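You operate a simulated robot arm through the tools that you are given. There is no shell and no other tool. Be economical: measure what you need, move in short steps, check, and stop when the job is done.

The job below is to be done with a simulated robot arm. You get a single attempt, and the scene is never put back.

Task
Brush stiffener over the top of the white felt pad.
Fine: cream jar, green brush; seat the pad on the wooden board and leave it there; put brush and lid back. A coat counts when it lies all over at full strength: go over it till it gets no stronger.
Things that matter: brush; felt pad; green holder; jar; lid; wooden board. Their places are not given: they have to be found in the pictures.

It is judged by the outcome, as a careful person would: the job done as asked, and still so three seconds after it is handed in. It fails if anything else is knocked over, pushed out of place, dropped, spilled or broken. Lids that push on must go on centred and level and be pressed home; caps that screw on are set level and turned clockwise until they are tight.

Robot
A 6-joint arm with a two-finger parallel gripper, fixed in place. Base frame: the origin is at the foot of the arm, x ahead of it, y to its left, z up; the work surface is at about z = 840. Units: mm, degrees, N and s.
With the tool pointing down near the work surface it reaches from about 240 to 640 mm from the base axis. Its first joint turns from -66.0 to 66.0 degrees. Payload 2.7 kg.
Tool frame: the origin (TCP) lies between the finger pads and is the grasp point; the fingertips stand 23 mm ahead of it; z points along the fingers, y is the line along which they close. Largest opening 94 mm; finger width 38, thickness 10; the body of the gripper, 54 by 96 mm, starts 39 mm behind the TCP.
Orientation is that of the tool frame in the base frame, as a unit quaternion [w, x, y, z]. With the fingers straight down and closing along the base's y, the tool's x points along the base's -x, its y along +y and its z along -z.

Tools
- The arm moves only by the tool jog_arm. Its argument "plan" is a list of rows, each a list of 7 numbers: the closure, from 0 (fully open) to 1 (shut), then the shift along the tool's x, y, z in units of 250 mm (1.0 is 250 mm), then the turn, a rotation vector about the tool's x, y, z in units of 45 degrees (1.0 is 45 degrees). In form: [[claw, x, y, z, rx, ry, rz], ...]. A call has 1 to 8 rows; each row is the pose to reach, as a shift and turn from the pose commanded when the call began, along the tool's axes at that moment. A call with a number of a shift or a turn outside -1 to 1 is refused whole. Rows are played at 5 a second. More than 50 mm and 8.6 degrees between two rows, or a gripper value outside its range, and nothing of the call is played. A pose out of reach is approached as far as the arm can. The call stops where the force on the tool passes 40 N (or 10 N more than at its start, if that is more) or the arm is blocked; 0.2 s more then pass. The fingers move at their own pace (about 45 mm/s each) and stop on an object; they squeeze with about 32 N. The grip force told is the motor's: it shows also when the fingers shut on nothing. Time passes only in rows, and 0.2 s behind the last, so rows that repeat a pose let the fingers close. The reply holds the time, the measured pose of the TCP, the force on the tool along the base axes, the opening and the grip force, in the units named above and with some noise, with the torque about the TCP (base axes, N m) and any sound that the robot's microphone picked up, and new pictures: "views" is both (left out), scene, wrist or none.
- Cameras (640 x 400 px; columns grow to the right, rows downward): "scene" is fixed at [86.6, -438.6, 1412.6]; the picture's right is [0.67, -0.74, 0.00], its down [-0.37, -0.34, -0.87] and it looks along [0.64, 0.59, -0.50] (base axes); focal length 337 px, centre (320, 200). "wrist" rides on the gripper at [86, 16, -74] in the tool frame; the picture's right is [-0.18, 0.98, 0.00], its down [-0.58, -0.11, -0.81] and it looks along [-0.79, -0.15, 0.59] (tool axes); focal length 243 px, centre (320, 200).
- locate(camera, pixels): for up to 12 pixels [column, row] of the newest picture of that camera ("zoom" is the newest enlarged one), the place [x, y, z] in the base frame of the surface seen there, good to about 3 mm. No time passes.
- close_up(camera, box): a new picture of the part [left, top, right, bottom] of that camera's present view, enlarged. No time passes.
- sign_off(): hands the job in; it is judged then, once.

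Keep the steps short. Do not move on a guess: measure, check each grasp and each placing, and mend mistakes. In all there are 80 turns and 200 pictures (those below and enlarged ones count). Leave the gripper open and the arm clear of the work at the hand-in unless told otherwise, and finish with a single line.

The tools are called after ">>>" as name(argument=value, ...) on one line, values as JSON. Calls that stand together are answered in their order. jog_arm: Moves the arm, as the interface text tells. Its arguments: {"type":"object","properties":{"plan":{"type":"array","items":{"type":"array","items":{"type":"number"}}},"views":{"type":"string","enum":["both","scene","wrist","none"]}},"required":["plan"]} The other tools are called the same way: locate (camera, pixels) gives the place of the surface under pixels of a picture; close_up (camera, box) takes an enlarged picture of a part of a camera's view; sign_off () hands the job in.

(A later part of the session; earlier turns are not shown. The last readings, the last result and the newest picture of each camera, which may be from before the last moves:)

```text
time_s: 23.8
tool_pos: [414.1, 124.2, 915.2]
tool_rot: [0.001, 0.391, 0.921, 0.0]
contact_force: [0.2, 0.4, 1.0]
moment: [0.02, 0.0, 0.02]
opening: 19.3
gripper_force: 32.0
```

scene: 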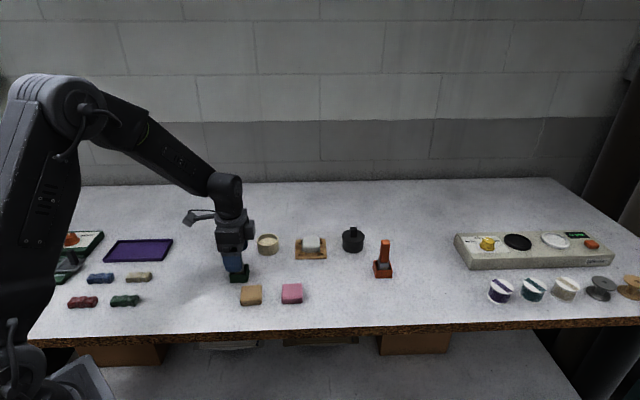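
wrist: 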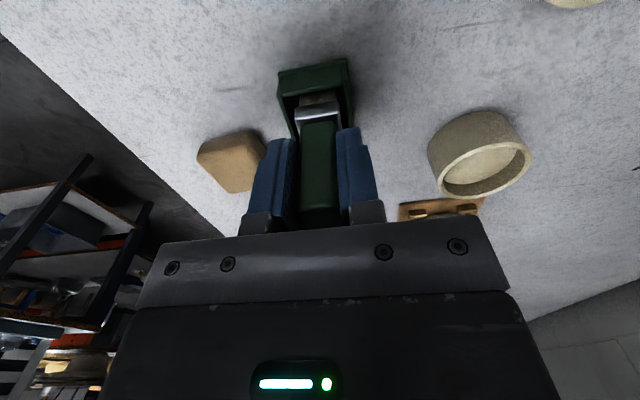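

The handle is gripped at 19.3 mm. For the return I'll remember the pose (414.1,124.2,915). Lift straight up 100 mm and look at the bristles.

>>> jog_arm(plan=[[1, 0, 0, -0.1, 0, 0, 0], [1, 0, 0, -0.25, 0, 0, 0], [1, 0, 0, -0.4, 0, 0, 0], [1, 0, 0, -0.4, 0, 0, 0]], views="both")

>>> close_up(camera="scene", box=[205, 205, 285, 285])

```text
time_s: 24.8
tool_pos: [413.9, 126.2, 1016.2]
tool_rot: [0.0, 0.391, 0.92, 0.0]
contact_force: [-0.1, 0.4, 0.0]
moment: [0.01, 0.03, 0.02]
opening: 19.4
gripper_force: 32.1
```

scene: 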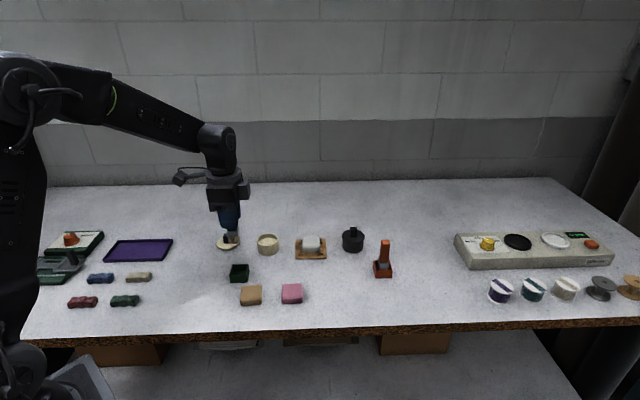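
wrist: 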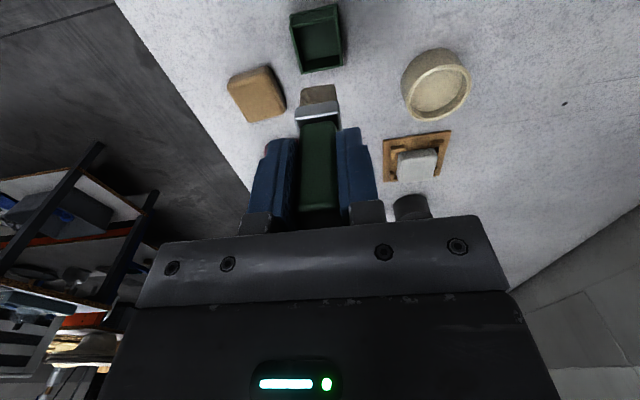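

```text
5.00 times, centred on (245, 245) of scene
```

zoom: 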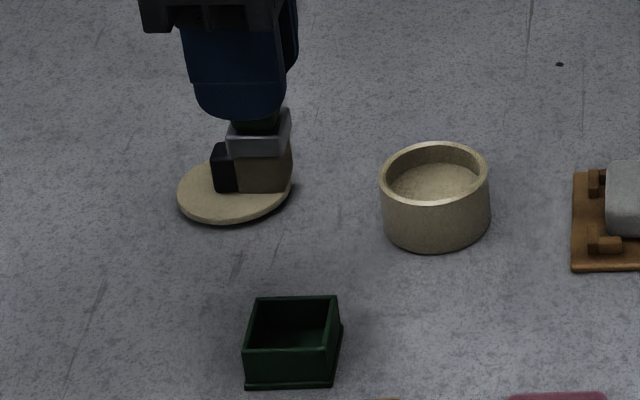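

The brush is out and the bristles are clean. I'll measure the bristle tip and the holder's opening.

>>> locate(camera="zoom", pixels=[[265, 188], [242, 188], [286, 180], [262, 165], [248, 345], [254, 300], [336, 300], [330, 345], [292, 330], [437, 180], [437, 203], [438, 145]])

>>> close_up(camera="wrist", box=[270, 0, 366, 130])

```text
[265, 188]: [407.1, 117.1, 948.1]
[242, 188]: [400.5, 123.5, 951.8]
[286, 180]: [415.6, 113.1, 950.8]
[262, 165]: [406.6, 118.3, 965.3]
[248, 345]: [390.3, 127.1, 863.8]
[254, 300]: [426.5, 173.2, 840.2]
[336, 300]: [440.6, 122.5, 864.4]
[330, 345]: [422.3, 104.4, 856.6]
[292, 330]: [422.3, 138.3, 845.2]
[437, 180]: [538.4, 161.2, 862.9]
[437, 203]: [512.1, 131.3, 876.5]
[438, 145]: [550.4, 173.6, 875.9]
```

```text
3.08 times, centred on (318, 65) of wrist
```

zoom: 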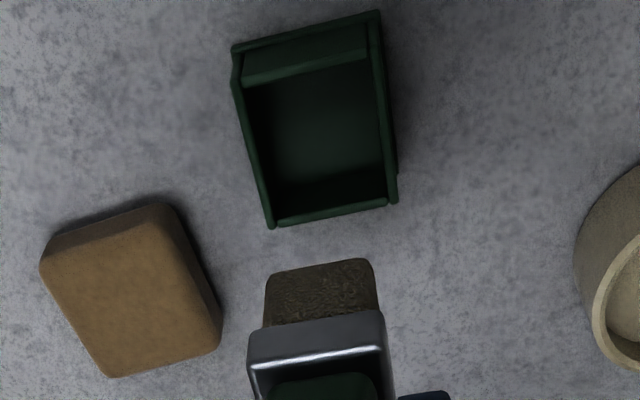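

The bristle tip is 70 mm below the TCP. I'll move over the jar centre (529.5,155) at this height and check before dipping.

>>> jog_arm(plan=[[1, -0.08, 0.138, 0, 0, 0, 0], [1, -0.16, 0.276, 0, 0, 0, 0], [1, -0.236, 0.414, 0, 0, 0, 0], [1, -0.236, 0.414, 0.12, 0, 0, 0], [1, -0.236, 0.414, 0.2, 0, 0, 0], [1, -0.236, 0.414, 0.2, 0, 0, 0]], views="both")

>>> close_up(camera="scene", box=[235, 205, 299, 265])

>>> close_up(camera="wrist", box=[250, 40, 390, 140])

```text
time_s: 26.2
tool_pos: [529.3, 153.4, 967.3]
tool_rot: [0.0, 0.391, 0.921, 0.0]
contact_force: [0.5, 0.0, -0.4]
moment: [-0.03, -0.03, 0.0]
opening: 19.1
gripper_force: 31.9
```

scene: 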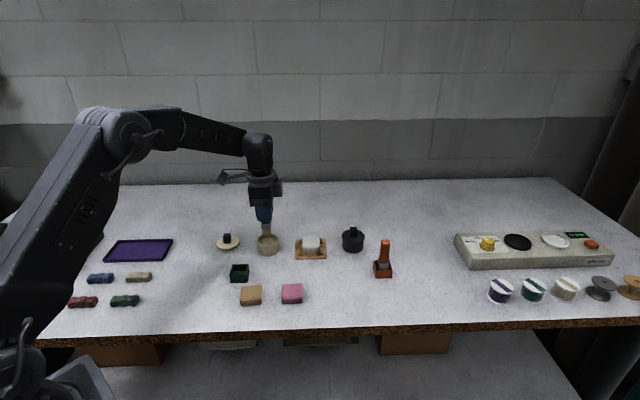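
wrist: 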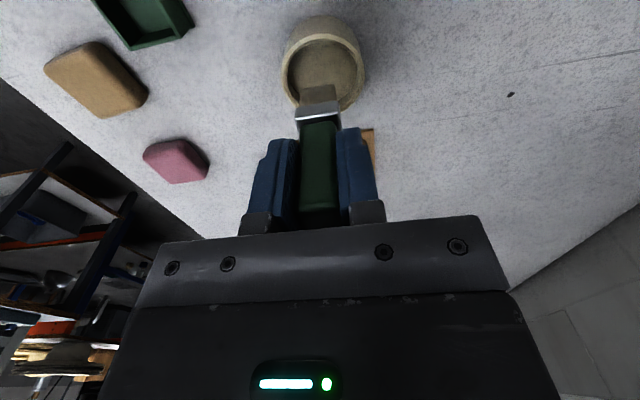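

```text
6.67 times, centred on (267, 235) of scene
```

zoom: 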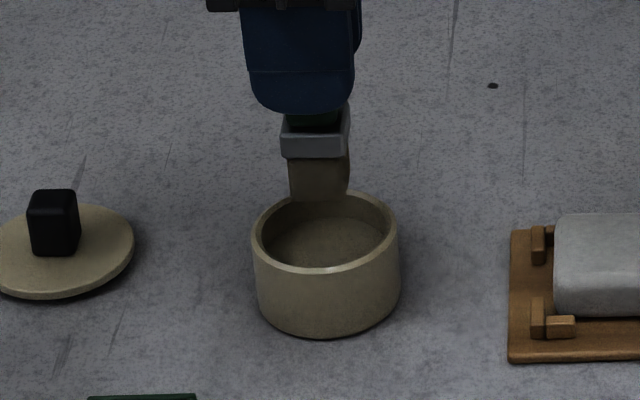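

```text
4.00 times, centred on (320, 90) of wrist
```

zoom: 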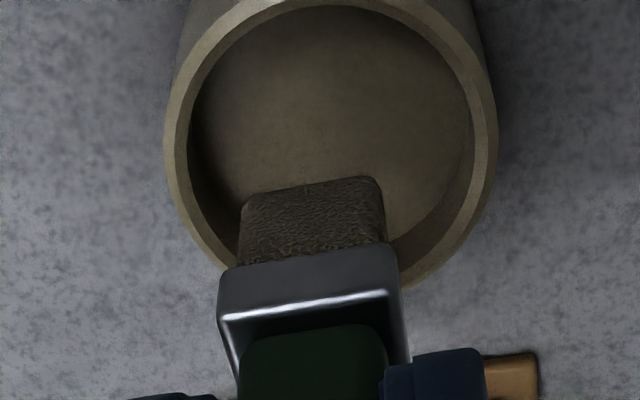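

The brush is about 2 mm off along tool y. I'll correct that, dip the bristles to a tip height of about 854, dwell, then rise.

>>> jog_arm(plan=[[1, 0, 0.008, 0.06, 0, 0, 0], [1, 0, 0.008, 0.12, 0, 0, 0], [1, 0, 0.008, 0.173, 0, 0, 0], [1, 0, 0.008, 0.173, 0, 0, 0], [1, 0, 0.008, 0.173, 0, 0, 0], [1, 0, 0.008, 0.173, 0, 0, 0]], views="scene")

>>> close_up(camera="scene", box=[235, 205, 299, 265])

```text
time_s: 27.6
tool_pos: [532.8, 156.8, 925.4]
tool_rot: [0.003, 0.39, 0.921, 0.003]
contact_force: [5.3, -0.2, 26.4]
moment: [-0.14, -0.25, 0.02]
opening: 19.4
gripper_force: 32.4
```

scene: 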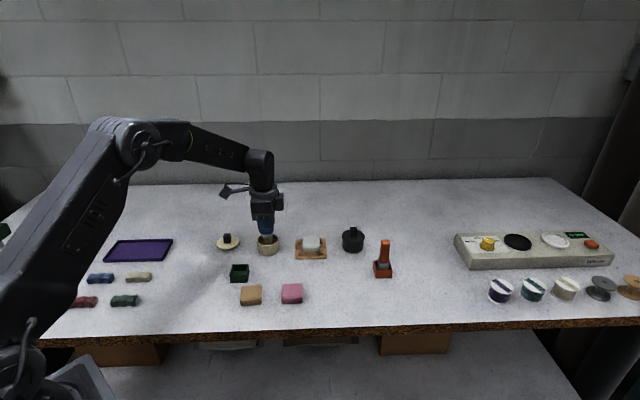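

```text
6.67 times, centred on (267, 235) of scene
```

zoom: 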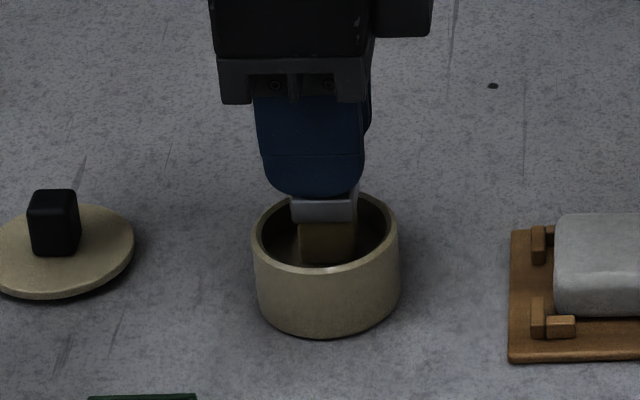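

There is 26 N of contact at the bottom, and the bristles now look cream-brown. I'll raise it and check the load and the tip height.

>>> jog_arm(plan=[[1, 0, 0, -0.02, 0, 0, 0], [1, 0, 0, -0.1, 0, 0, 0], [1, 0, 0, -0.2, 0, 0, 0], [1, 0, 0, -0.24, 0, 0, 0], [1, 0, 0, -0.24, 0, 0, 0], [1, 0, 0, -0.24, 0, 0, 0]], views="both")

>>> close_up(camera="scene", box=[235, 195, 299, 265])

>>> close_up(camera="wrist", box=[270, 20, 370, 140])

```text
time_s: 29.0
tool_pos: [530.5, 154.3, 983.3]
tool_rot: [0.0, 0.391, 0.921, 0.0]
contact_force: [-0.4, -0.3, -0.3]
moment: [0.0, 0.01, 0.01]
opening: 19.3
gripper_force: 31.8
```

scene: 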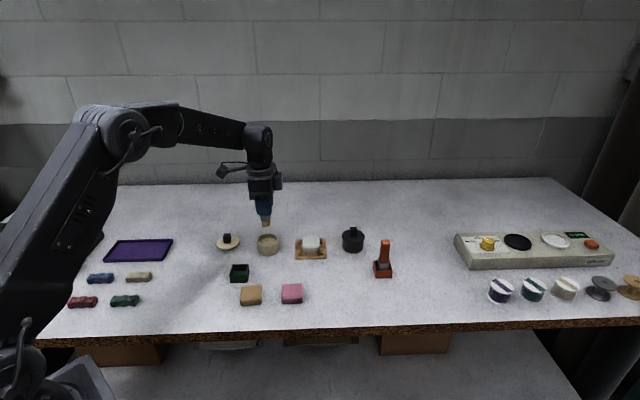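
wrist: 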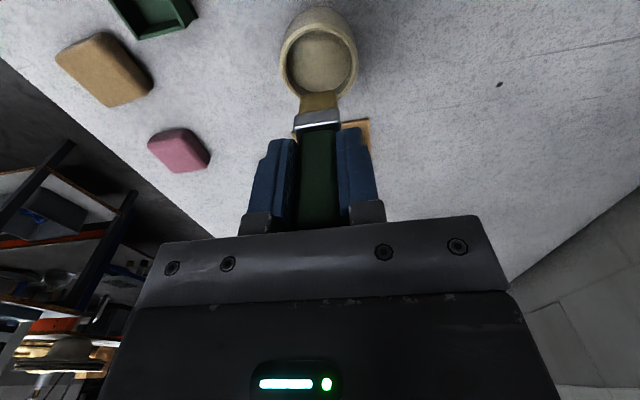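

```text
5.71 times, centred on (267, 230) of scene
```

zoom: 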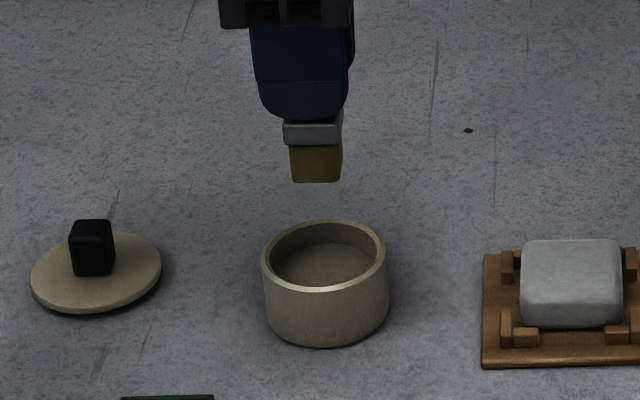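

```text
3.33 times, centred on (320, 80) of wrist
```

zoom: 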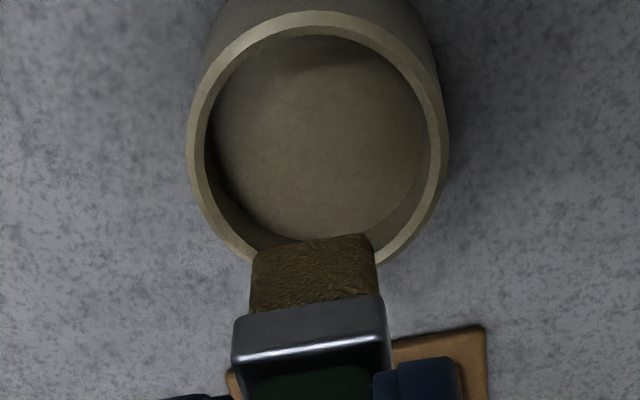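

>>> locate(camera="scene", pixels=[[266, 226], [311, 240], [303, 244], [319, 243], [302, 238], [317, 237]])

>>> locate(camera="zoom", pixels=[[262, 255], [315, 248], [370, 242], [258, 305], [372, 290], [212, 150], [430, 150], [315, 30]])

```text
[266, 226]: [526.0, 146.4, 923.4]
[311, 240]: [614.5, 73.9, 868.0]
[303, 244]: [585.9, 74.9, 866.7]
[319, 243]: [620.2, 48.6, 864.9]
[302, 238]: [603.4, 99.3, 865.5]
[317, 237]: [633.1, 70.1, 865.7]
```

```text
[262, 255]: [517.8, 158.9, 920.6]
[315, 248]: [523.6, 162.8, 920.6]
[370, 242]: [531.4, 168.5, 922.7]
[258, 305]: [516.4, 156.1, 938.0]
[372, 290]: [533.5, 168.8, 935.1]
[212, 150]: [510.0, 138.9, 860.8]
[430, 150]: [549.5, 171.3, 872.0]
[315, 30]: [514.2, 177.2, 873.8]
```

The tip is now 63–64 mm below the TCP, because the brush slid about 6 mm up in the grip. I must press only lightly from here. I'll move over the pad centre and stop just above its top.

>>> jog_arm(plan=[[1, -0.152, -0.003, 0, 0, 0, 0], [1, -0.304, -0.006, 0, 0, 0, 0], [1, -0.456, -0.01, 0, 0, 0, 0], [1, -0.456, -0.01, 0.12, 0, 0, 0], [1, -0.456, -0.01, 0.18, 0, 0, 0], [1, -0.456, -0.01, 0.18, 0, 0, 0], [1, -0.456, -0.01, 0.18, 0, 0, 0]], views="both")

>>> close_up(camera="scene", box=[280, 205, 344, 265])

>>> close_up(camera="wrist", box=[240, 20, 400, 140])

```text
time_s: 30.6
tool_pos: [606.6, 70.1, 936.3]
tool_rot: [0.0, 0.391, 0.921, 0.0]
contact_force: [0.6, -0.3, -1.3]
moment: [0.02, 0.0, 0.0]
opening: 19.4
gripper_force: 32.1
```

scene: 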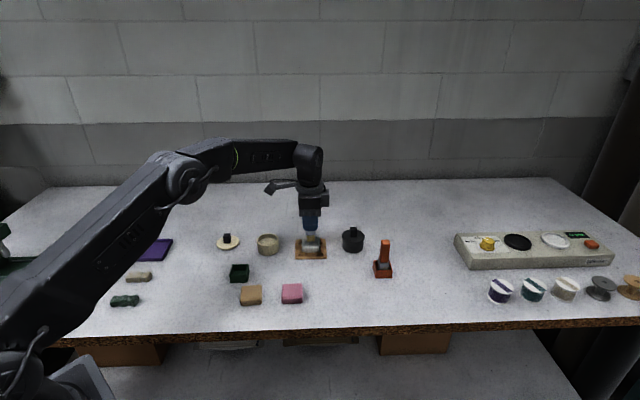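
wrist: 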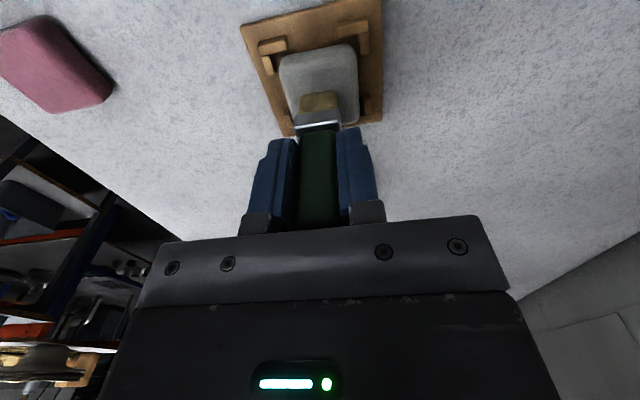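

```text
6.67 times, centred on (312, 235) of scene
```

zoom: 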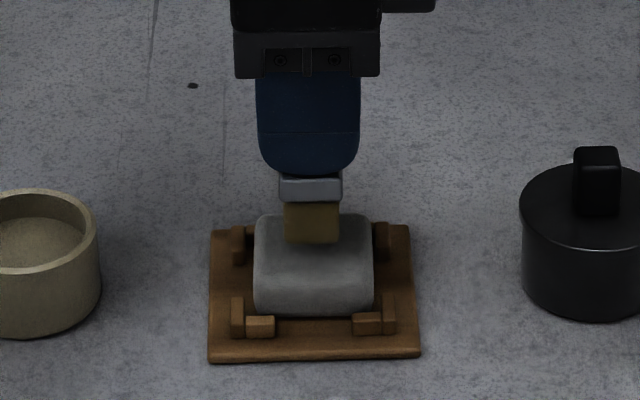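

```text
3.33 times, centred on (320, 80) of wrist
```

zoom: 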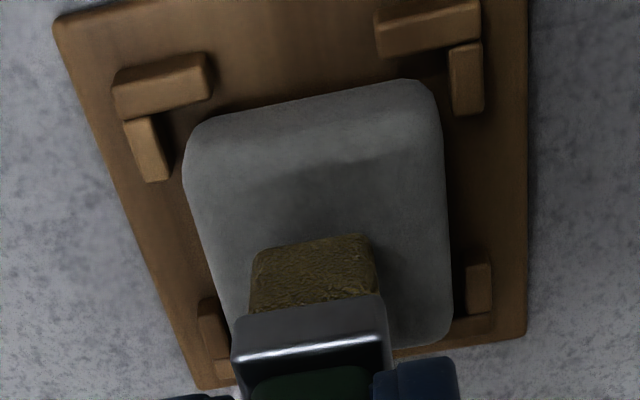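

Now I'll lower gently, in small steps, to find first contact.

>>> jog_arm(plan=[[1, 0, 0, 0.016, 0, 0, 0], [1, 0, 0, 0.022, 0, 0, 0], [1, 0, 0, 0.026, 0, 0, 0], [1, 0, 0, 0.026, 0, 0, 0]], views="none")

```text
time_s: 31.6
tool_pos: [609.3, 72.0, 930.3]
tool_rot: [-0.001, 0.392, 0.92, 0.001]
contact_force: [0.2, -0.9, -1.6]
moment: [0.0, 0.0, 0.06]
opening: 19.3
gripper_force: 31.7
```

>>> jog_arm(plan=[[1, 0, 0, 0.004, 0, 0, 0], [1, 0, 0, 0.008, 0, 0, 0], [1, 0, 0, 0.008, 0, 0, 0]], views="wrist")

>>> close_up(camera="scene", box=[280, 205, 344, 265])

```text
time_s: 32.4
tool_pos: [609.9, 73.4, 930.4]
tool_rot: [0.001, 0.391, 0.921, 0.0]
contact_force: [-2.3, -0.7, 7.4]
moment: [-0.03, 0.12, 0.02]
opening: 19.2
gripper_force: 32.3
```

wrist: 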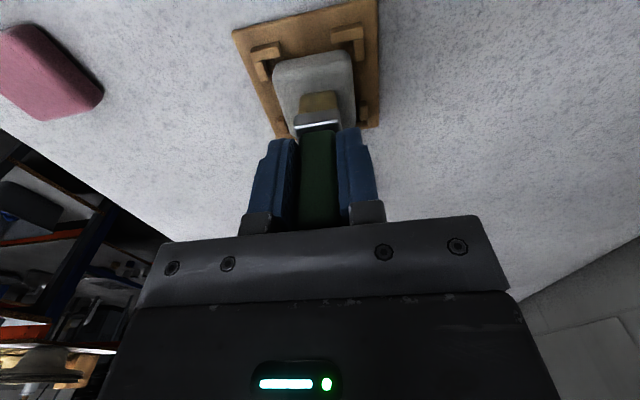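

```text
6.67 times, centred on (312, 235) of scene
```

zoom: 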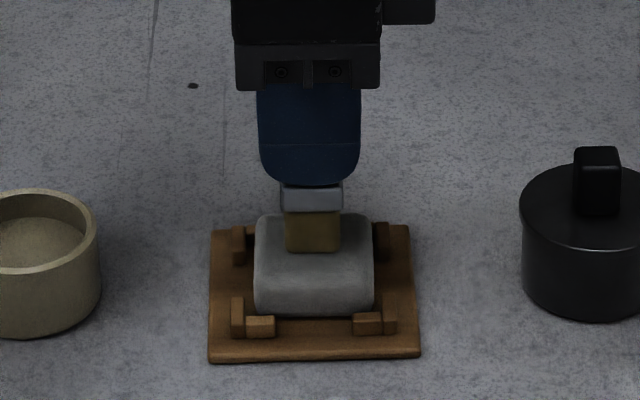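

Contact at TCP 930 with about 7 N. I'll start brushing: first the middle track, then the +x side.

>>> jog_arm(plan=[[1, 0, -0.034, 0, 0, 0, 0], [1, 0, -0.068, 0, 0, 0, 0], [1, 0.05, -0.068, 0, 0, 0, 0], [1, 0.05, -0.03, 0, 0, 0, 0], [1, 0.05, 0.01, 0, 0, 0, 0], [1, 0.05, 0.048, 0, 0, 0, 0], [1, 0, 0.048, 0, 0, 0, 0], [1, 0, 0, 0, 0, 0, 0]], views="wrist")

>>> close_up(camera="scene", box=[280, 205, 344, 265])

>>> close_up(camera="wrist", box=[240, 20, 400, 140])

```text
time_s: 34.2
tool_pos: [610.5, 72.4, 929.1]
tool_rot: [0.003, 0.39, 0.921, 0.001]
contact_force: [5.2, 4.5, 15.6]
moment: [0.27, -0.29, 0.01]
opening: 19.2
gripper_force: 31.7
```

wrist: 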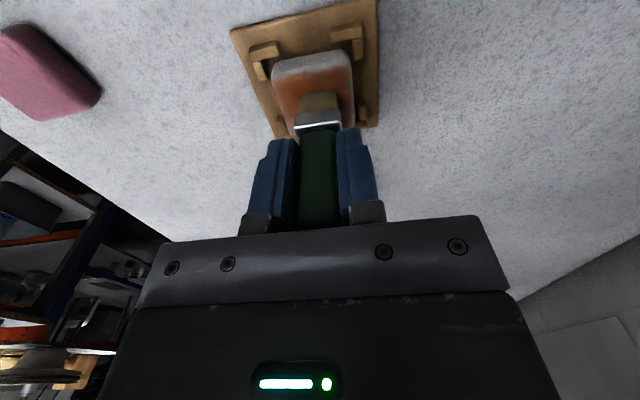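

```text
6.67 times, centred on (312, 235) of scene
```

zoom: 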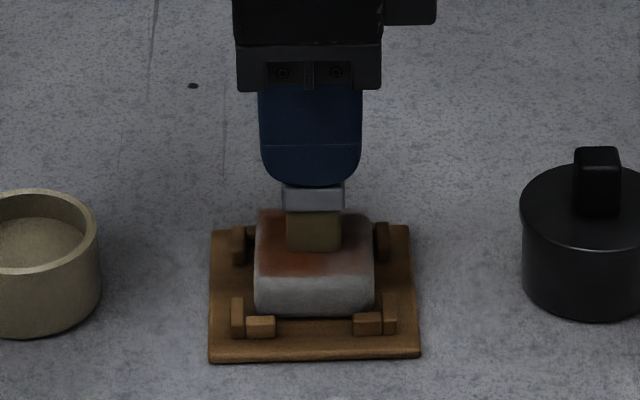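

```text
3.33 times, centred on (320, 80) of wrist
```

zoom: 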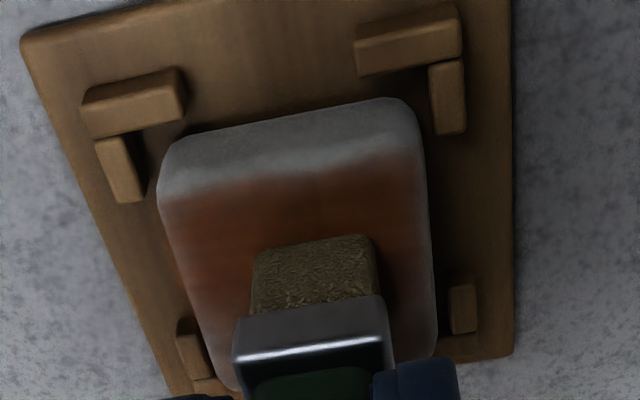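

The coat shows as rust-red. The +x rim strip is still bare, so I'll reach wider. Now the -x side and its edges.

>>> jog_arm(plan=[[1, -0.03, 0.02, 0, 0, 0, 0], [1, -0.06, 0.055, 0, 0, 0, 0], [1, -0.06, 0.02, 0, 0, 0, 0], [1, -0.06, -0.03, 0, 0, 0, 0], [1, -0.06, -0.075, 0, 0, 0, 0], [1, -0.02, -0.075, 0, 0, 0, 0], [1, -0.02, -0.03, 0, 0, 0, 0], [1, -0.02, 0.02, 0, 0, 0, 0]], views="none")

>>> jog_arm(plan=[[1, 0.04, 0.04, 0, 0, 0, 0], [1, 0.088, 0.035, 0, 0, 0, 0], [1, 0.088, 0, 0, 0, 0, 0], [1, 0.088, -0.05, 0, 0, 0, 0], [1, 0.088, -0.095, 0, 0, 0, 0], [1, 0.05, -0.095, 0, 0, 0, 0], [1, 0.05, -0.05, 0, 0, 0, 0], [1, 0.05, 0, 0, 0, 0, 0]], views="none")

>>> close_up(camera="scene", box=[280, 205, 344, 265])

>>> close_up(camera="wrist", box=[240, 20, 400, 140])

```text
time_s: 36.0
tool_pos: [616.7, 72.4, 929.8]
tool_rot: [0.0, 0.39, 0.921, 0.0]
contact_force: [-4.2, -5.7, 14.9]
moment: [-0.37, 0.22, -0.01]
opening: 19.5
gripper_force: 31.6
```

```text
time_s: 37.8
tool_pos: [606.6, 81.1, 929.1]
tool_rot: [0.001, 0.391, 0.92, 0.0]
contact_force: [-3.9, -6.5, 13.6]
moment: [-0.37, 0.15, -0.03]
opening: 19.0
gripper_force: 31.9
```

```text
6.67 times, centred on (312, 235) of scene
```

zoom: 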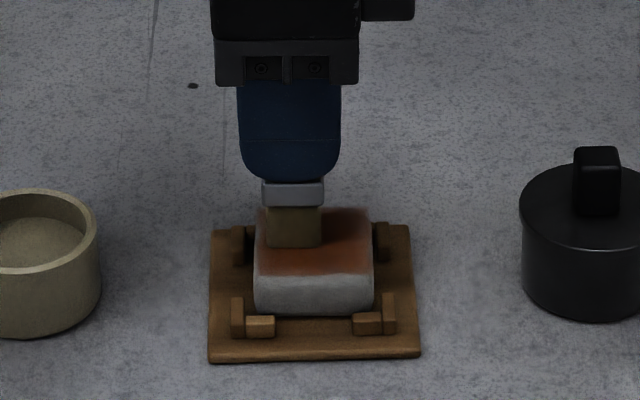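

```text
3.33 times, centred on (320, 80) of wrist
```

zoom: 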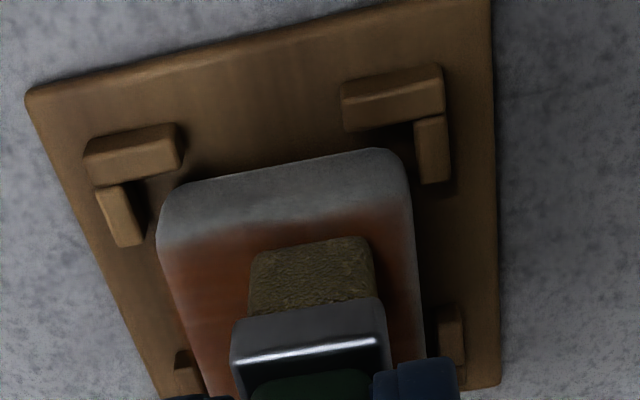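

The bristles look drier, so I'll lift, go over the jar and re-dip lightly. On the way I'll view the pad.

>>> jog_arm(plan=[[1, 0, 0, -0.12, 0, 0, 0], [1, 0, 0, -0.224, 0, 0, 0], [1, 0.14, -0.005, -0.224, 0, 0, 0], [1, 0.28, -0.01, -0.224, 0, 0, 0], [1, 0.422, -0.014, -0.224, 0, 0, 0], [1, 0.422, -0.014, -0.224, 0, 0, 0]], views="scene")

>>> close_up(camera="scene", box=[240, 205, 336, 265])

>>> close_up(camera="wrist", box=[240, 20, 400, 220])

```text
time_s: 39.2
tool_pos: [530.2, 156.6, 987.7]
tool_rot: [0.0, 0.391, 0.92, 0.0]
contact_force: [0.8, 0.0, -0.3]
moment: [-0.02, 0.0, -0.01]
opening: 19.2
gripper_force: 31.5
```

scene: 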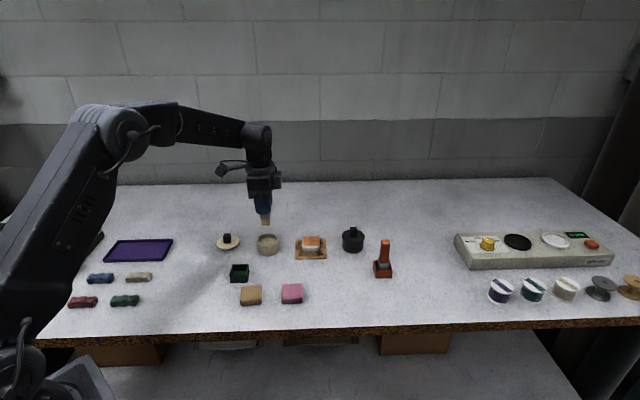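

```text
6.67 times, centred on (288, 235) of scene
```

zoom: 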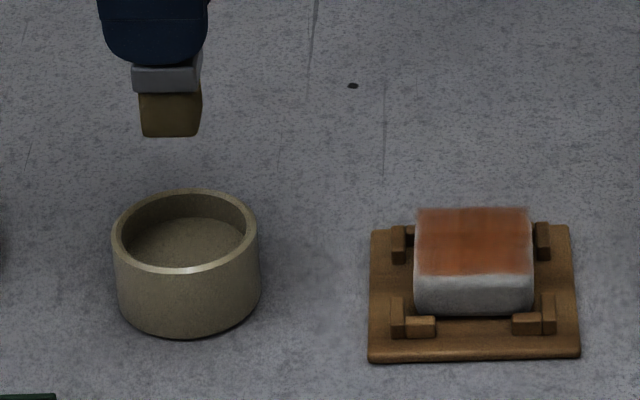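

```text
2.00 times, centred on (320, 120) of wrist
```

zoom: 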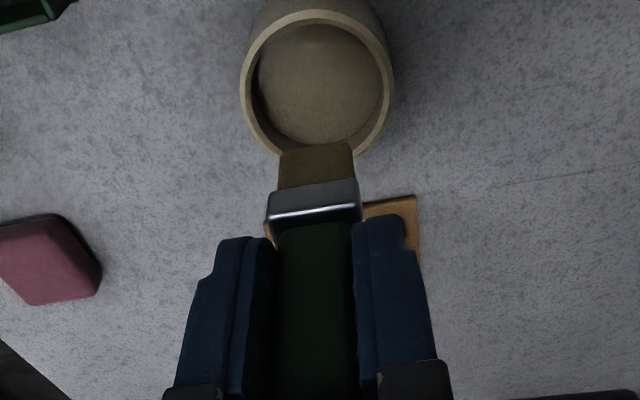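

The top is nearly all coated, with thinner edges. Re-dip gently.

>>> jog_arm(plan=[[1, 0, 0, 0.12, 0, 0, 0], [1, 0, 0, 0.22, 0, 0, 0], [1, 0, 0, 0.243, 0, 0, 0], [1, 0, 0, 0.243, 0, 0, 0], [1, 0, 0, 0.243, 0, 0, 0]], views="none")

>>> jog_arm(plan=[[1, 0, 0, -0.02, 0, 0, 0], [1, 0, 0, -0.12, 0, 0, 0], [1, 0, 0, -0.243, 0, 0, 0], [1, 0, 0, -0.243, 0, 0, 0]], views="scene")

>>> close_up(camera="scene", box=[240, 205, 336, 265])

```text
time_s: 40.4
tool_pos: [530.7, 155.6, 923.8]
tool_rot: [0.001, 0.39, 0.921, 0.002]
contact_force: [-3.1, 0.4, 14.1]
moment: [-0.02, 0.15, 0.02]
opening: 19.2
gripper_force: 32.4
```

```text
time_s: 41.4
tool_pos: [534.9, 152.1, 983.3]
tool_rot: [0.0, 0.391, 0.92, 0.0]
contact_force: [0.6, -0.4, -0.9]
moment: [-0.02, -0.01, -0.02]
opening: 19.2
gripper_force: 32.2
```

scene: 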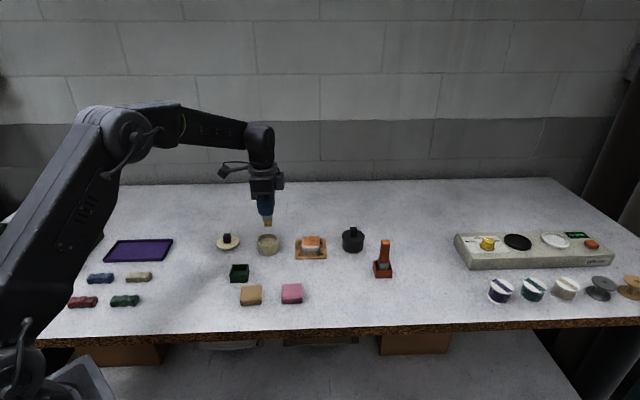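

```text
6.67 times, centred on (288, 235) of scene
```

zoom: 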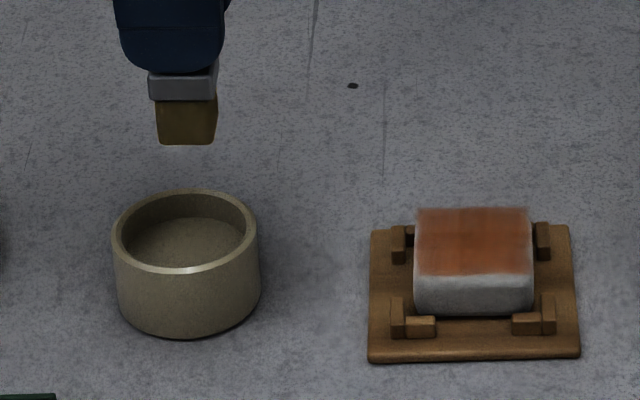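

The brush is reloaded. I'll go back over the pad and hover.

>>> jog_arm(plan=[[1, -0.15, -0.005, 0, 0, 0, 0], [1, -0.3, -0.01, 0, 0, 0, 0], [1, -0.452, -0.014, 0, 0, 0, 0], [1, -0.452, -0.014, 0.12, 0, 0, 0], [1, -0.452, -0.014, 0.2, 0, 0, 0], [1, -0.452, -0.014, 0.2, 0, 0, 0], [1, -0.452, -0.014, 0.2, 0, 0, 0]], views="none")

>>> close_up(camera="scene", box=[280, 205, 344, 265])

```text
time_s: 43.0
tool_pos: [607.4, 70.8, 934.3]
tool_rot: [0.001, 0.391, 0.921, -0.001]
contact_force: [-0.2, 0.1, -0.7]
moment: [-0.02, -0.03, -0.03]
opening: 19.3
gripper_force: 32.1
```

```text
6.67 times, centred on (312, 235) of scene
```

zoom: 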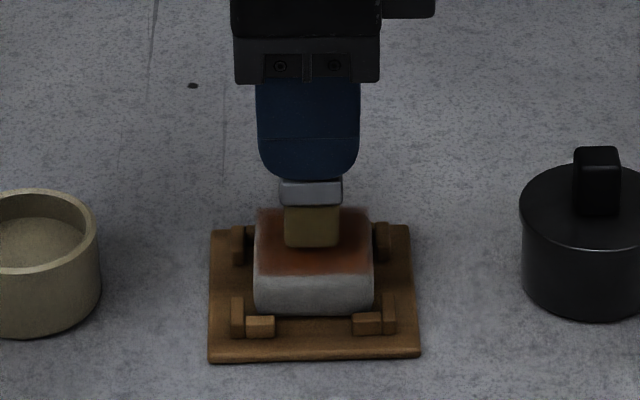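

Centred again. I'll lower to contact and go round the edges: first the +x edge, then the far y edge.

>>> jog_arm(plan=[[1, 0, 0, 0.026, 0, 0, 0], [1, 0.034, 0.03, 0.026, 0, 0, 0], [1, 0.066, 0.062, 0.026, 0, 0, 0], [1, 0.066, 0.02, 0.026, 0, 0, 0], [1, 0.066, -0.02, 0.026, 0, 0, 0], [1, 0.066, -0.062, 0.026, 0, 0, 0], [1, 0.02, -0.062, 0.026, 0, 0, 0], [1, -0.02, -0.062, 0.026, 0, 0, 0]], views="none")

>>> jog_arm(plan=[[1, -0.044, 0, 0, 0, 0, 0], [1, -0.044, 0.04, 0, 0, 0, 0], [1, -0.044, 0.08, 0, 0, 0, 0], [1, -0.044, 0.124, 0, 0, 0, 0], [1, 0, 0.124, 0, 0, 0, 0], [1, 0.04, 0.124, 0, 0, 0, 0], [1, 0.06, 0.08, 0, 0, 0, 0], [1, 0.06, 0.03, 0, 0, 0, 0]], views="none")

>>> jog_arm(plan=[[1, -0.03, 0, 0, 0, 0, 0], [1, -0.03, 0.04, 0, 0, 0, 0], [1, -0.03, 0.08, 0, 0, 0, 0], [1, -0.075, 0.06, 0, 0, 0, 0], [1, -0.075, 0.02, 0, 0, 0, 0], [1, -0.075, -0.02, 0, 0, 0, 0], [1, -0.04, 0.02, 0, 0, 0, 0], [1, -0.04, 0.02, -0.15, 0, 0, 0]], views="both")

>>> close_up(camera="scene", box=[280, 205, 344, 265])

>>> close_up(camera="wrist", box=[240, 0, 400, 120])

```text
time_s: 44.8
tool_pos: [598.6, 58.3, 928.9]
tool_rot: [0.0, 0.39, 0.921, 0.001]
contact_force: [-5.2, 5.9, 19.8]
moment: [0.49, 0.25, 0.03]
opening: 19.4
gripper_force: 32.2
```

```text
time_s: 46.6
tool_pos: [596.0, 75.6, 928.5]
tool_rot: [0.002, 0.39, 0.921, 0.002]
contact_force: [3.8, 5.7, 16.2]
moment: [0.3, -0.24, 0.0]
opening: 19.2
gripper_force: 31.9
```

```text
time_s: 48.4
tool_pos: [604.3, 69.9, 964.8]
tool_rot: [-0.003, 0.39, 0.921, 0.0]
contact_force: [-0.2, 1.1, -0.3]
moment: [0.0, 0.0, -0.01]
opening: 19.4
gripper_force: 31.8
```

scene: 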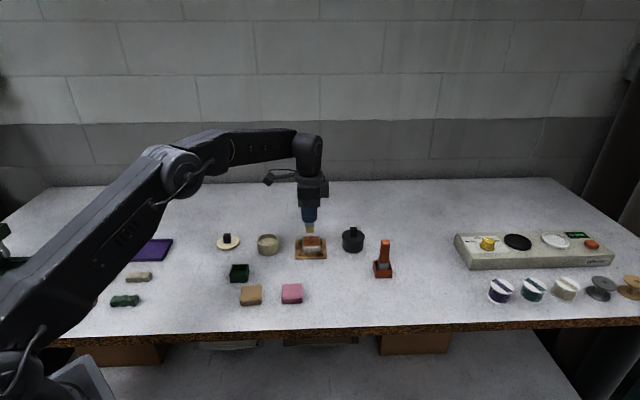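
wrist: 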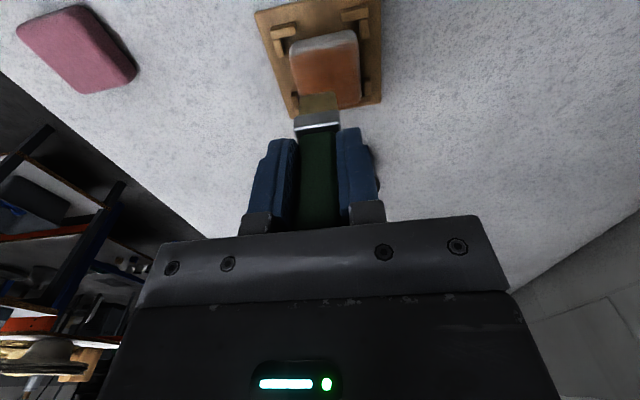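

```text
6.67 times, centred on (312, 235) of scene
```

zoom: 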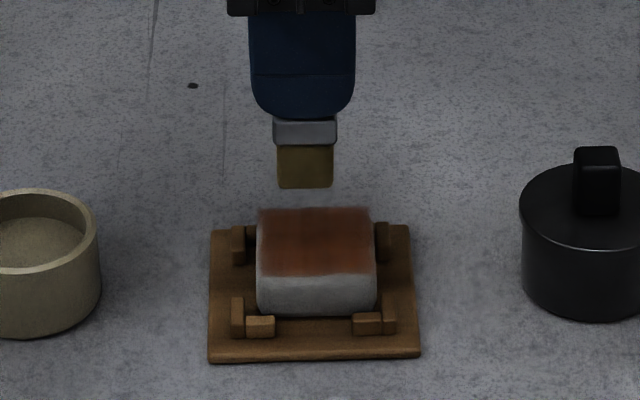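

```text
3.33 times, centred on (320, 60) of wrist
```

zoom: 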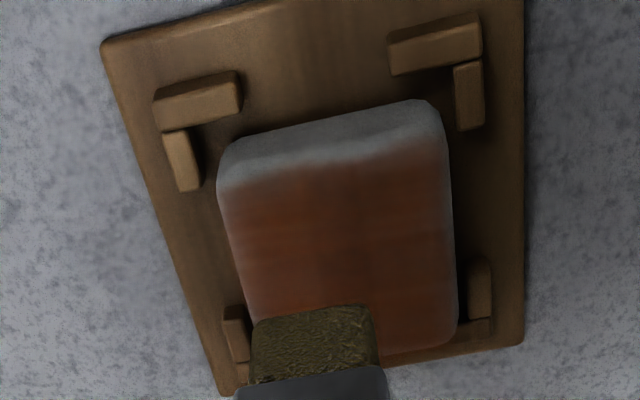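

The whole top is coated but it's uneven in strength. I'll re-dip and make another full pass.

>>> jog_arm(plan=[[1, 0, 0.026, -0.076, 0, 0, 0], [1, 0.15, 0.026, -0.076, 0, 0, 0], [1, 0.3, 0.026, -0.076, 0, 0, 0], [1, 0.452, 0.026, -0.076, 0, 0, 0], [1, 0.452, 0.026, 0.04, 0, 0, 0], [1, 0.452, 0.026, 0.14, 0, 0, 0], [1, 0.452, 0.026, 0.168, 0, 0, 0], [1, 0.452, 0.026, 0.168, 0, 0, 0]], views="none")

>>> jog_arm(plan=[[1, 0, 0, 0, 0, 0, 0], [1, 0, 0, -0.12, 0, 0, 0], [1, 0, 0, -0.244, 0, 0, 0], [1, -0.15, -0.005, -0.244, 0, 0, 0], [1, -0.3, -0.01, -0.244, 0, 0, 0], [1, -0.452, -0.014, -0.244, 0, 0, 0], [1, -0.452, -0.014, -0.1, 0, 0, 0], [1, -0.452, -0.014, -0.044, 0, 0, 0]], views="none")

>>> close_up(camera="scene", box=[280, 205, 344, 265])

```text
time_s: 50.2
tool_pos: [530.1, 158.1, 923.1]
tool_rot: [0.001, 0.391, 0.92, 0.001]
contact_force: [-4.4, -0.2, 13.5]
moment: [-0.05, 0.25, -0.01]
opening: 19.1
gripper_force: 32.2
```

```text
time_s: 52.0
tool_pos: [606.4, 72.9, 932.7]
tool_rot: [0.0, 0.39, 0.921, 0.0]
contact_force: [0.1, 0.4, -0.9]
moment: [-0.02, -0.01, -0.03]
opening: 19.2
gripper_force: 32.2
```

```text
6.67 times, centred on (312, 235) of scene
```

zoom: 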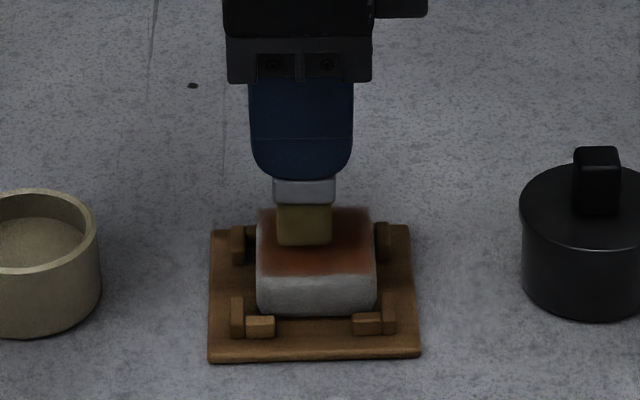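

The brush is about 4 mm off toward +x, so I'll shift -x. Now a full serpentine along y.

>>> jog_arm(plan=[[1, 0.03, 0.03, 0.02, 0, 0, 0], [1, 0.048, 0.062, 0.026, 0, 0, 0], [1, 0.048, 0.02, 0.026, 0, 0, 0], [1, 0.048, -0.02, 0.026, 0, 0, 0], [1, 0.048, -0.062, 0.026, 0, 0, 0], [1, 0.014, -0.062, 0.026, 0, 0, 0], [1, 0.014, -0.02, 0.026, 0, 0, 0], [1, 0.014, 0.02, 0.026, 0, 0, 0]], views="none")

>>> jog_arm(plan=[[1, 0, 0.042, 0, 0, 0, 0], [1, -0.03, 0.042, 0, 0, 0, 0], [1, -0.03, 0, 0, 0, 0, 0], [1, -0.03, -0.04, 0, 0, 0, 0], [1, -0.03, -0.082, 0, 0, 0, 0], [1, -0.062, -0.082, 0, 0, 0, 0], [1, -0.062, -0.04, 0, 0, 0, 0], [1, -0.062, 0, 0, 0, 0, 0]], views="none")

>>> jog_arm(plan=[[1, 0, 0.042, 0, 0, 0, 0], [1, -0.034, 0.042, 0, 0, 0, 0], [1, -0.034, 0, 0, 0, 0, 0], [1, -0.034, -0.04, 0, 0, 0, 0], [1, -0.034, -0.082, 0, 0, 0, 0], [1, 0, -0.082, 0, 0, 0, 0], [1, 0.03, -0.02, 0, 0, 0, 0], [1, 0.062, -0.02, -0.15, 0, 0, 0]], views="none")

>>> close_up(camera="scene", box=[280, 205, 344, 265])

>>> close_up(camera="wrist", box=[240, 0, 400, 120])

```text
time_s: 53.8
tool_pos: [608.7, 77.6, 927.6]
tool_rot: [0.001, 0.391, 0.92, 0.0]
contact_force: [-0.6, -2.5, 6.4]
moment: [-0.21, 0.09, -0.01]
opening: 19.4
gripper_force: 32.5
```

```text
time_s: 55.6
tool_pos: [619.4, 64.4, 928.2]
tool_rot: [0.001, 0.391, 0.92, 0.0]
contact_force: [-3.5, -4.0, 11.2]
moment: [-0.3, 0.13, 0.0]
opening: 19.2
gripper_force: 32.1
```

```text
time_s: 57.4
tool_pos: [604.2, 76.5, 964.5]
tool_rot: [-0.002, 0.39, 0.921, -0.001]
contact_force: [0.4, -0.4, -0.2]
moment: [-0.02, 0.0, 0.03]
opening: 19.3
gripper_force: 32.5
```

```text
6.67 times, centred on (312, 235) of scene
```

zoom: 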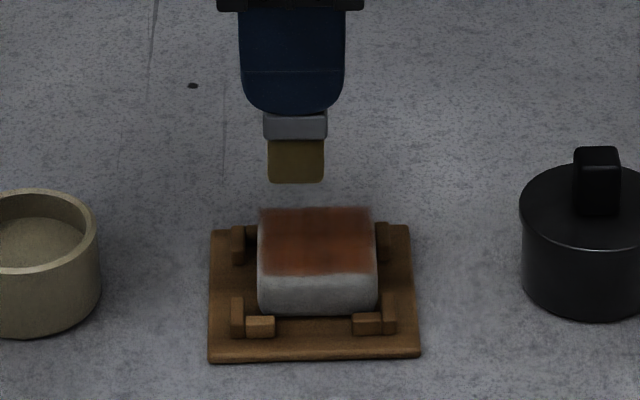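

```text
3.33 times, centred on (320, 60) of wrist
```

zoom: 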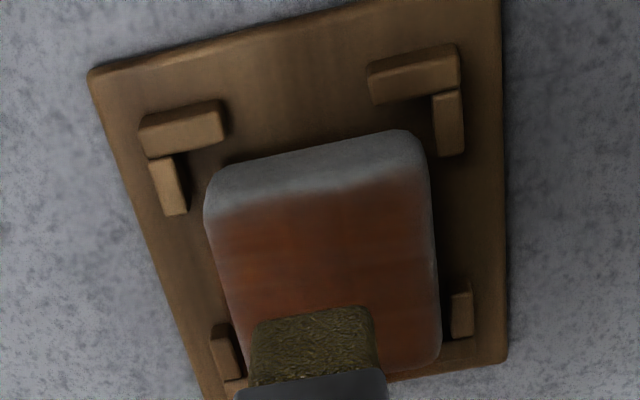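

>>> close_up(camera="scene", box=[302, 234, 322, 248])

```text
16.00 times, centred on (312, 241) of scene
```

zoom: 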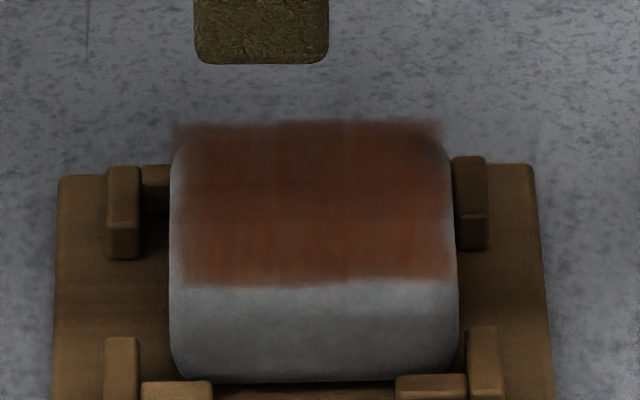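

The coat is present all over but thinner along the left, right and far edges. I'll re-dip and do another pass with wider reach and an extra edge circuit.

>>> jog_arm(plan=[[1, 0, 0.014, -0.076, 0, 0, 0], [1, 0.15, 0.014, -0.076, 0, 0, 0], [1, 0.3, 0.014, -0.076, 0, 0, 0], [1, 0.438, 0.014, -0.076, 0, 0, 0], [1, 0.438, 0.014, 0.04, 0, 0, 0], [1, 0.438, 0.014, 0.14, 0, 0, 0], [1, 0.438, 0.014, 0.167, 0, 0, 0], [1, 0.438, 0.014, 0.167, 0, 0, 0]], views="none")

>>> jog_arm(plan=[[1, 0, 0, 0, 0, 0, 0], [1, 0, 0, -0.12, 0, 0, 0], [1, 0, 0, -0.243, 0, 0, 0], [1, -0.15, -0.005, -0.243, 0, 0, 0], [1, -0.3, -0.01, -0.243, 0, 0, 0], [1, -0.46, -0.014, -0.243, 0, 0, 0], [1, -0.46, -0.014, -0.1, 0, 0, 0], [1, -0.46, -0.014, -0.043, 0, 0, 0]], views="none")

>>> close_up(camera="scene", box=[288, 220, 336, 260])

```text
time_s: 59.2
tool_pos: [531.6, 155.2, 923.4]
tool_rot: [0.0, 0.391, 0.921, -0.001]
contact_force: [0.1, -0.8, -1.0]
moment: [0.01, -0.03, 0.0]
opening: 19.2
gripper_force: 32.0
```

```text
time_s: 61.0
tool_pos: [608.4, 69.3, 932.5]
tool_rot: [0.0, 0.39, 0.921, 0.0]
contact_force: [1.1, -0.3, -1.0]
moment: [-0.03, 0.0, 0.01]
opening: 19.5
gripper_force: 32.2
```

```text
10.00 times, centred on (312, 240) of scene
```

zoom: 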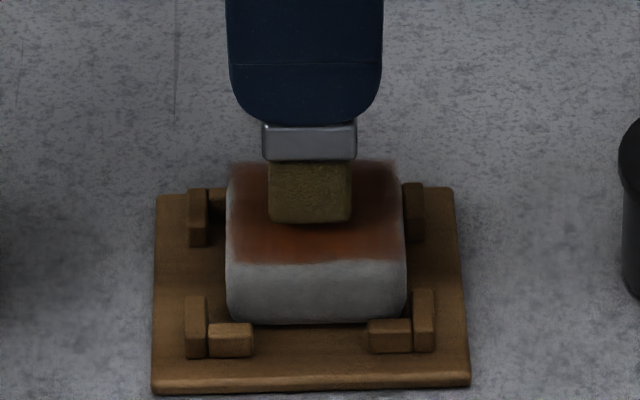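

The last dip registered no contact, so I'll watch that next time. Now the edge circuit plus a serpentine along x, lowering 1 mm more.

>>> jog_arm(plan=[[1, 0.03, 0.03, 0.02, 0, 0, 0], [1, 0.064, 0.066, 0.03, 0, 0, 0], [1, 0.03, 0.066, 0.03, 0, 0, 0], [1, -0.006, 0.066, 0.03, 0, 0, 0], [1, -0.04, 0.066, 0.03, 0, 0, 0], [1, -0.076, 0.066, 0.03, 0, 0, 0], [1, -0.076, 0.03, 0.03, 0, 0, 0], [1, -0.076, -0.01, 0.03, 0, 0, 0]], views="none")

>>> jog_arm(plan=[[1, 0, -0.03, 0, 0, 0, 0], [1, 0, -0.056, 0, 0, 0, 0], [1, 0.036, -0.056, 0, 0, 0, 0], [1, 0.07, -0.056, 0, 0, 0, 0], [1, 0.106, -0.056, 0, 0, 0, 0], [1, 0.14, -0.056, 0, 0, 0, 0], [1, 0.14, -0.02, 0, 0, 0, 0], [1, 0.14, 0.02, 0, 0, 0, 0]], views="none")

>>> jog_arm(plan=[[1, 0, 0.03, 0, 0, 0, 0], [1, -0.05, 0.03, 0, 0, 0, 0], [1, -0.1, 0.03, 0, 0, 0, 0], [1, -0.13, 0.01, 0, 0, 0, 0], [1, -0.13, -0.03, 0, 0, 0, 0], [1, -0.08, -0.03, 0, 0, 0, 0], [1, -0.03, -0.03, 0, 0, 0, 0], [1, -0.01, -0.01, -0.154, 0, 0, 0]], views="none")

>>> close_up(camera="scene", box=[302, 230, 322, 250])

>>> close_up(camera="wrist", box=[240, 0, 400, 120])

```text
time_s: 62.8
tool_pos: [621.9, 53.5, 927.9]
tool_rot: [0.002, 0.391, 0.921, 0.001]
contact_force: [5.7, 4.1, 15.6]
moment: [0.22, -0.37, -0.03]
opening: 19.4
gripper_force: 32.4
```

```text
time_s: 64.6
tool_pos: [600.1, 83.6, 927.4]
tool_rot: [0.0, 0.391, 0.92, 0.001]
contact_force: [-5.9, -5.4, 20.0]
moment: [-0.43, 0.28, -0.03]
opening: 19.2
gripper_force: 32.1
```

```text
time_s: 66.4
tool_pos: [597.6, 80.5, 962.9]
tool_rot: [-0.002, 0.391, 0.92, -0.001]
contact_force: [-0.1, 0.2, 0.0]
moment: [-0.02, 0.0, 0.0]
opening: 19.2
gripper_force: 31.4
```

```text
16.00 times, centred on (312, 240) of scene
```

zoom: 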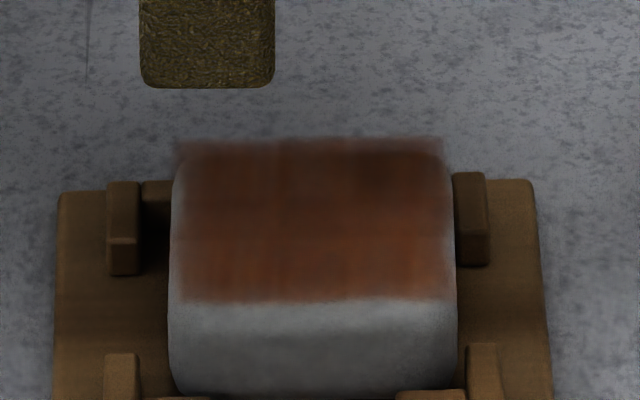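

```text
3.33 times, centred on (320, 60) of wrist
```

zoom: 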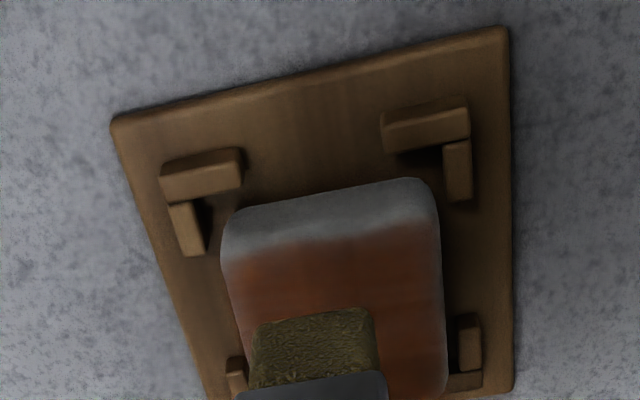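

Stronger now. I'll re-dip a bit deeper, checking force, and repeat.

>>> jog_arm(plan=[[1, 0, 0.014, -0.076, 0, 0, 0], [1, 0.15, 0.014, -0.076, 0, 0, 0], [1, 0.3, 0.014, -0.076, 0, 0, 0], [1, 0.406, 0.014, -0.076, 0, 0, 0], [1, 0.406, 0.014, 0.04, 0, 0, 0], [1, 0.406, 0.014, 0.14, 0, 0, 0], [1, 0.406, 0.014, 0.176, 0, 0, 0], [1, 0.406, 0.014, 0.176, 0, 0, 0]], views="none")

>>> jog_arm(plan=[[1, 0, 0, 0, 0, 0, 0], [1, 0, 0, -0.12, 0, 0, 0], [1, 0, 0, -0.252, 0, 0, 0], [1, -0.15, -0.005, -0.252, 0, 0, 0], [1, -0.3, -0.01, -0.252, 0, 0, 0], [1, -0.464, -0.014, -0.252, 0, 0, 0], [1, -0.464, -0.014, -0.1, 0, 0, 0], [1, -0.464, -0.014, -0.052, 0, 0, 0]], views="none")

>>> close_up(camera="scene", box=[288, 220, 336, 260])

```text
time_s: 68.2
tool_pos: [532.1, 155.4, 923.3]
tool_rot: [0.001, 0.39, 0.921, 0.0]
contact_force: [-0.7, 0.0, 3.9]
moment: [-0.1, -0.06, 0.0]
opening: 19.3
gripper_force: 32.0
```

```text
time_s: 70.0
tool_pos: [611.0, 69.5, 933.6]
tool_rot: [0.0, 0.39, 0.921, -0.001]
contact_force: [0.8, 0.4, 0.0]
moment: [0.01, 0.01, -0.01]
opening: 19.6
gripper_force: 31.9
```

```text
10.00 times, centred on (312, 240) of scene
```

zoom: 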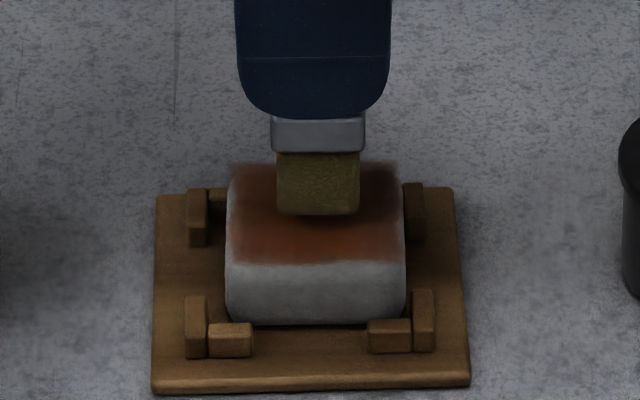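

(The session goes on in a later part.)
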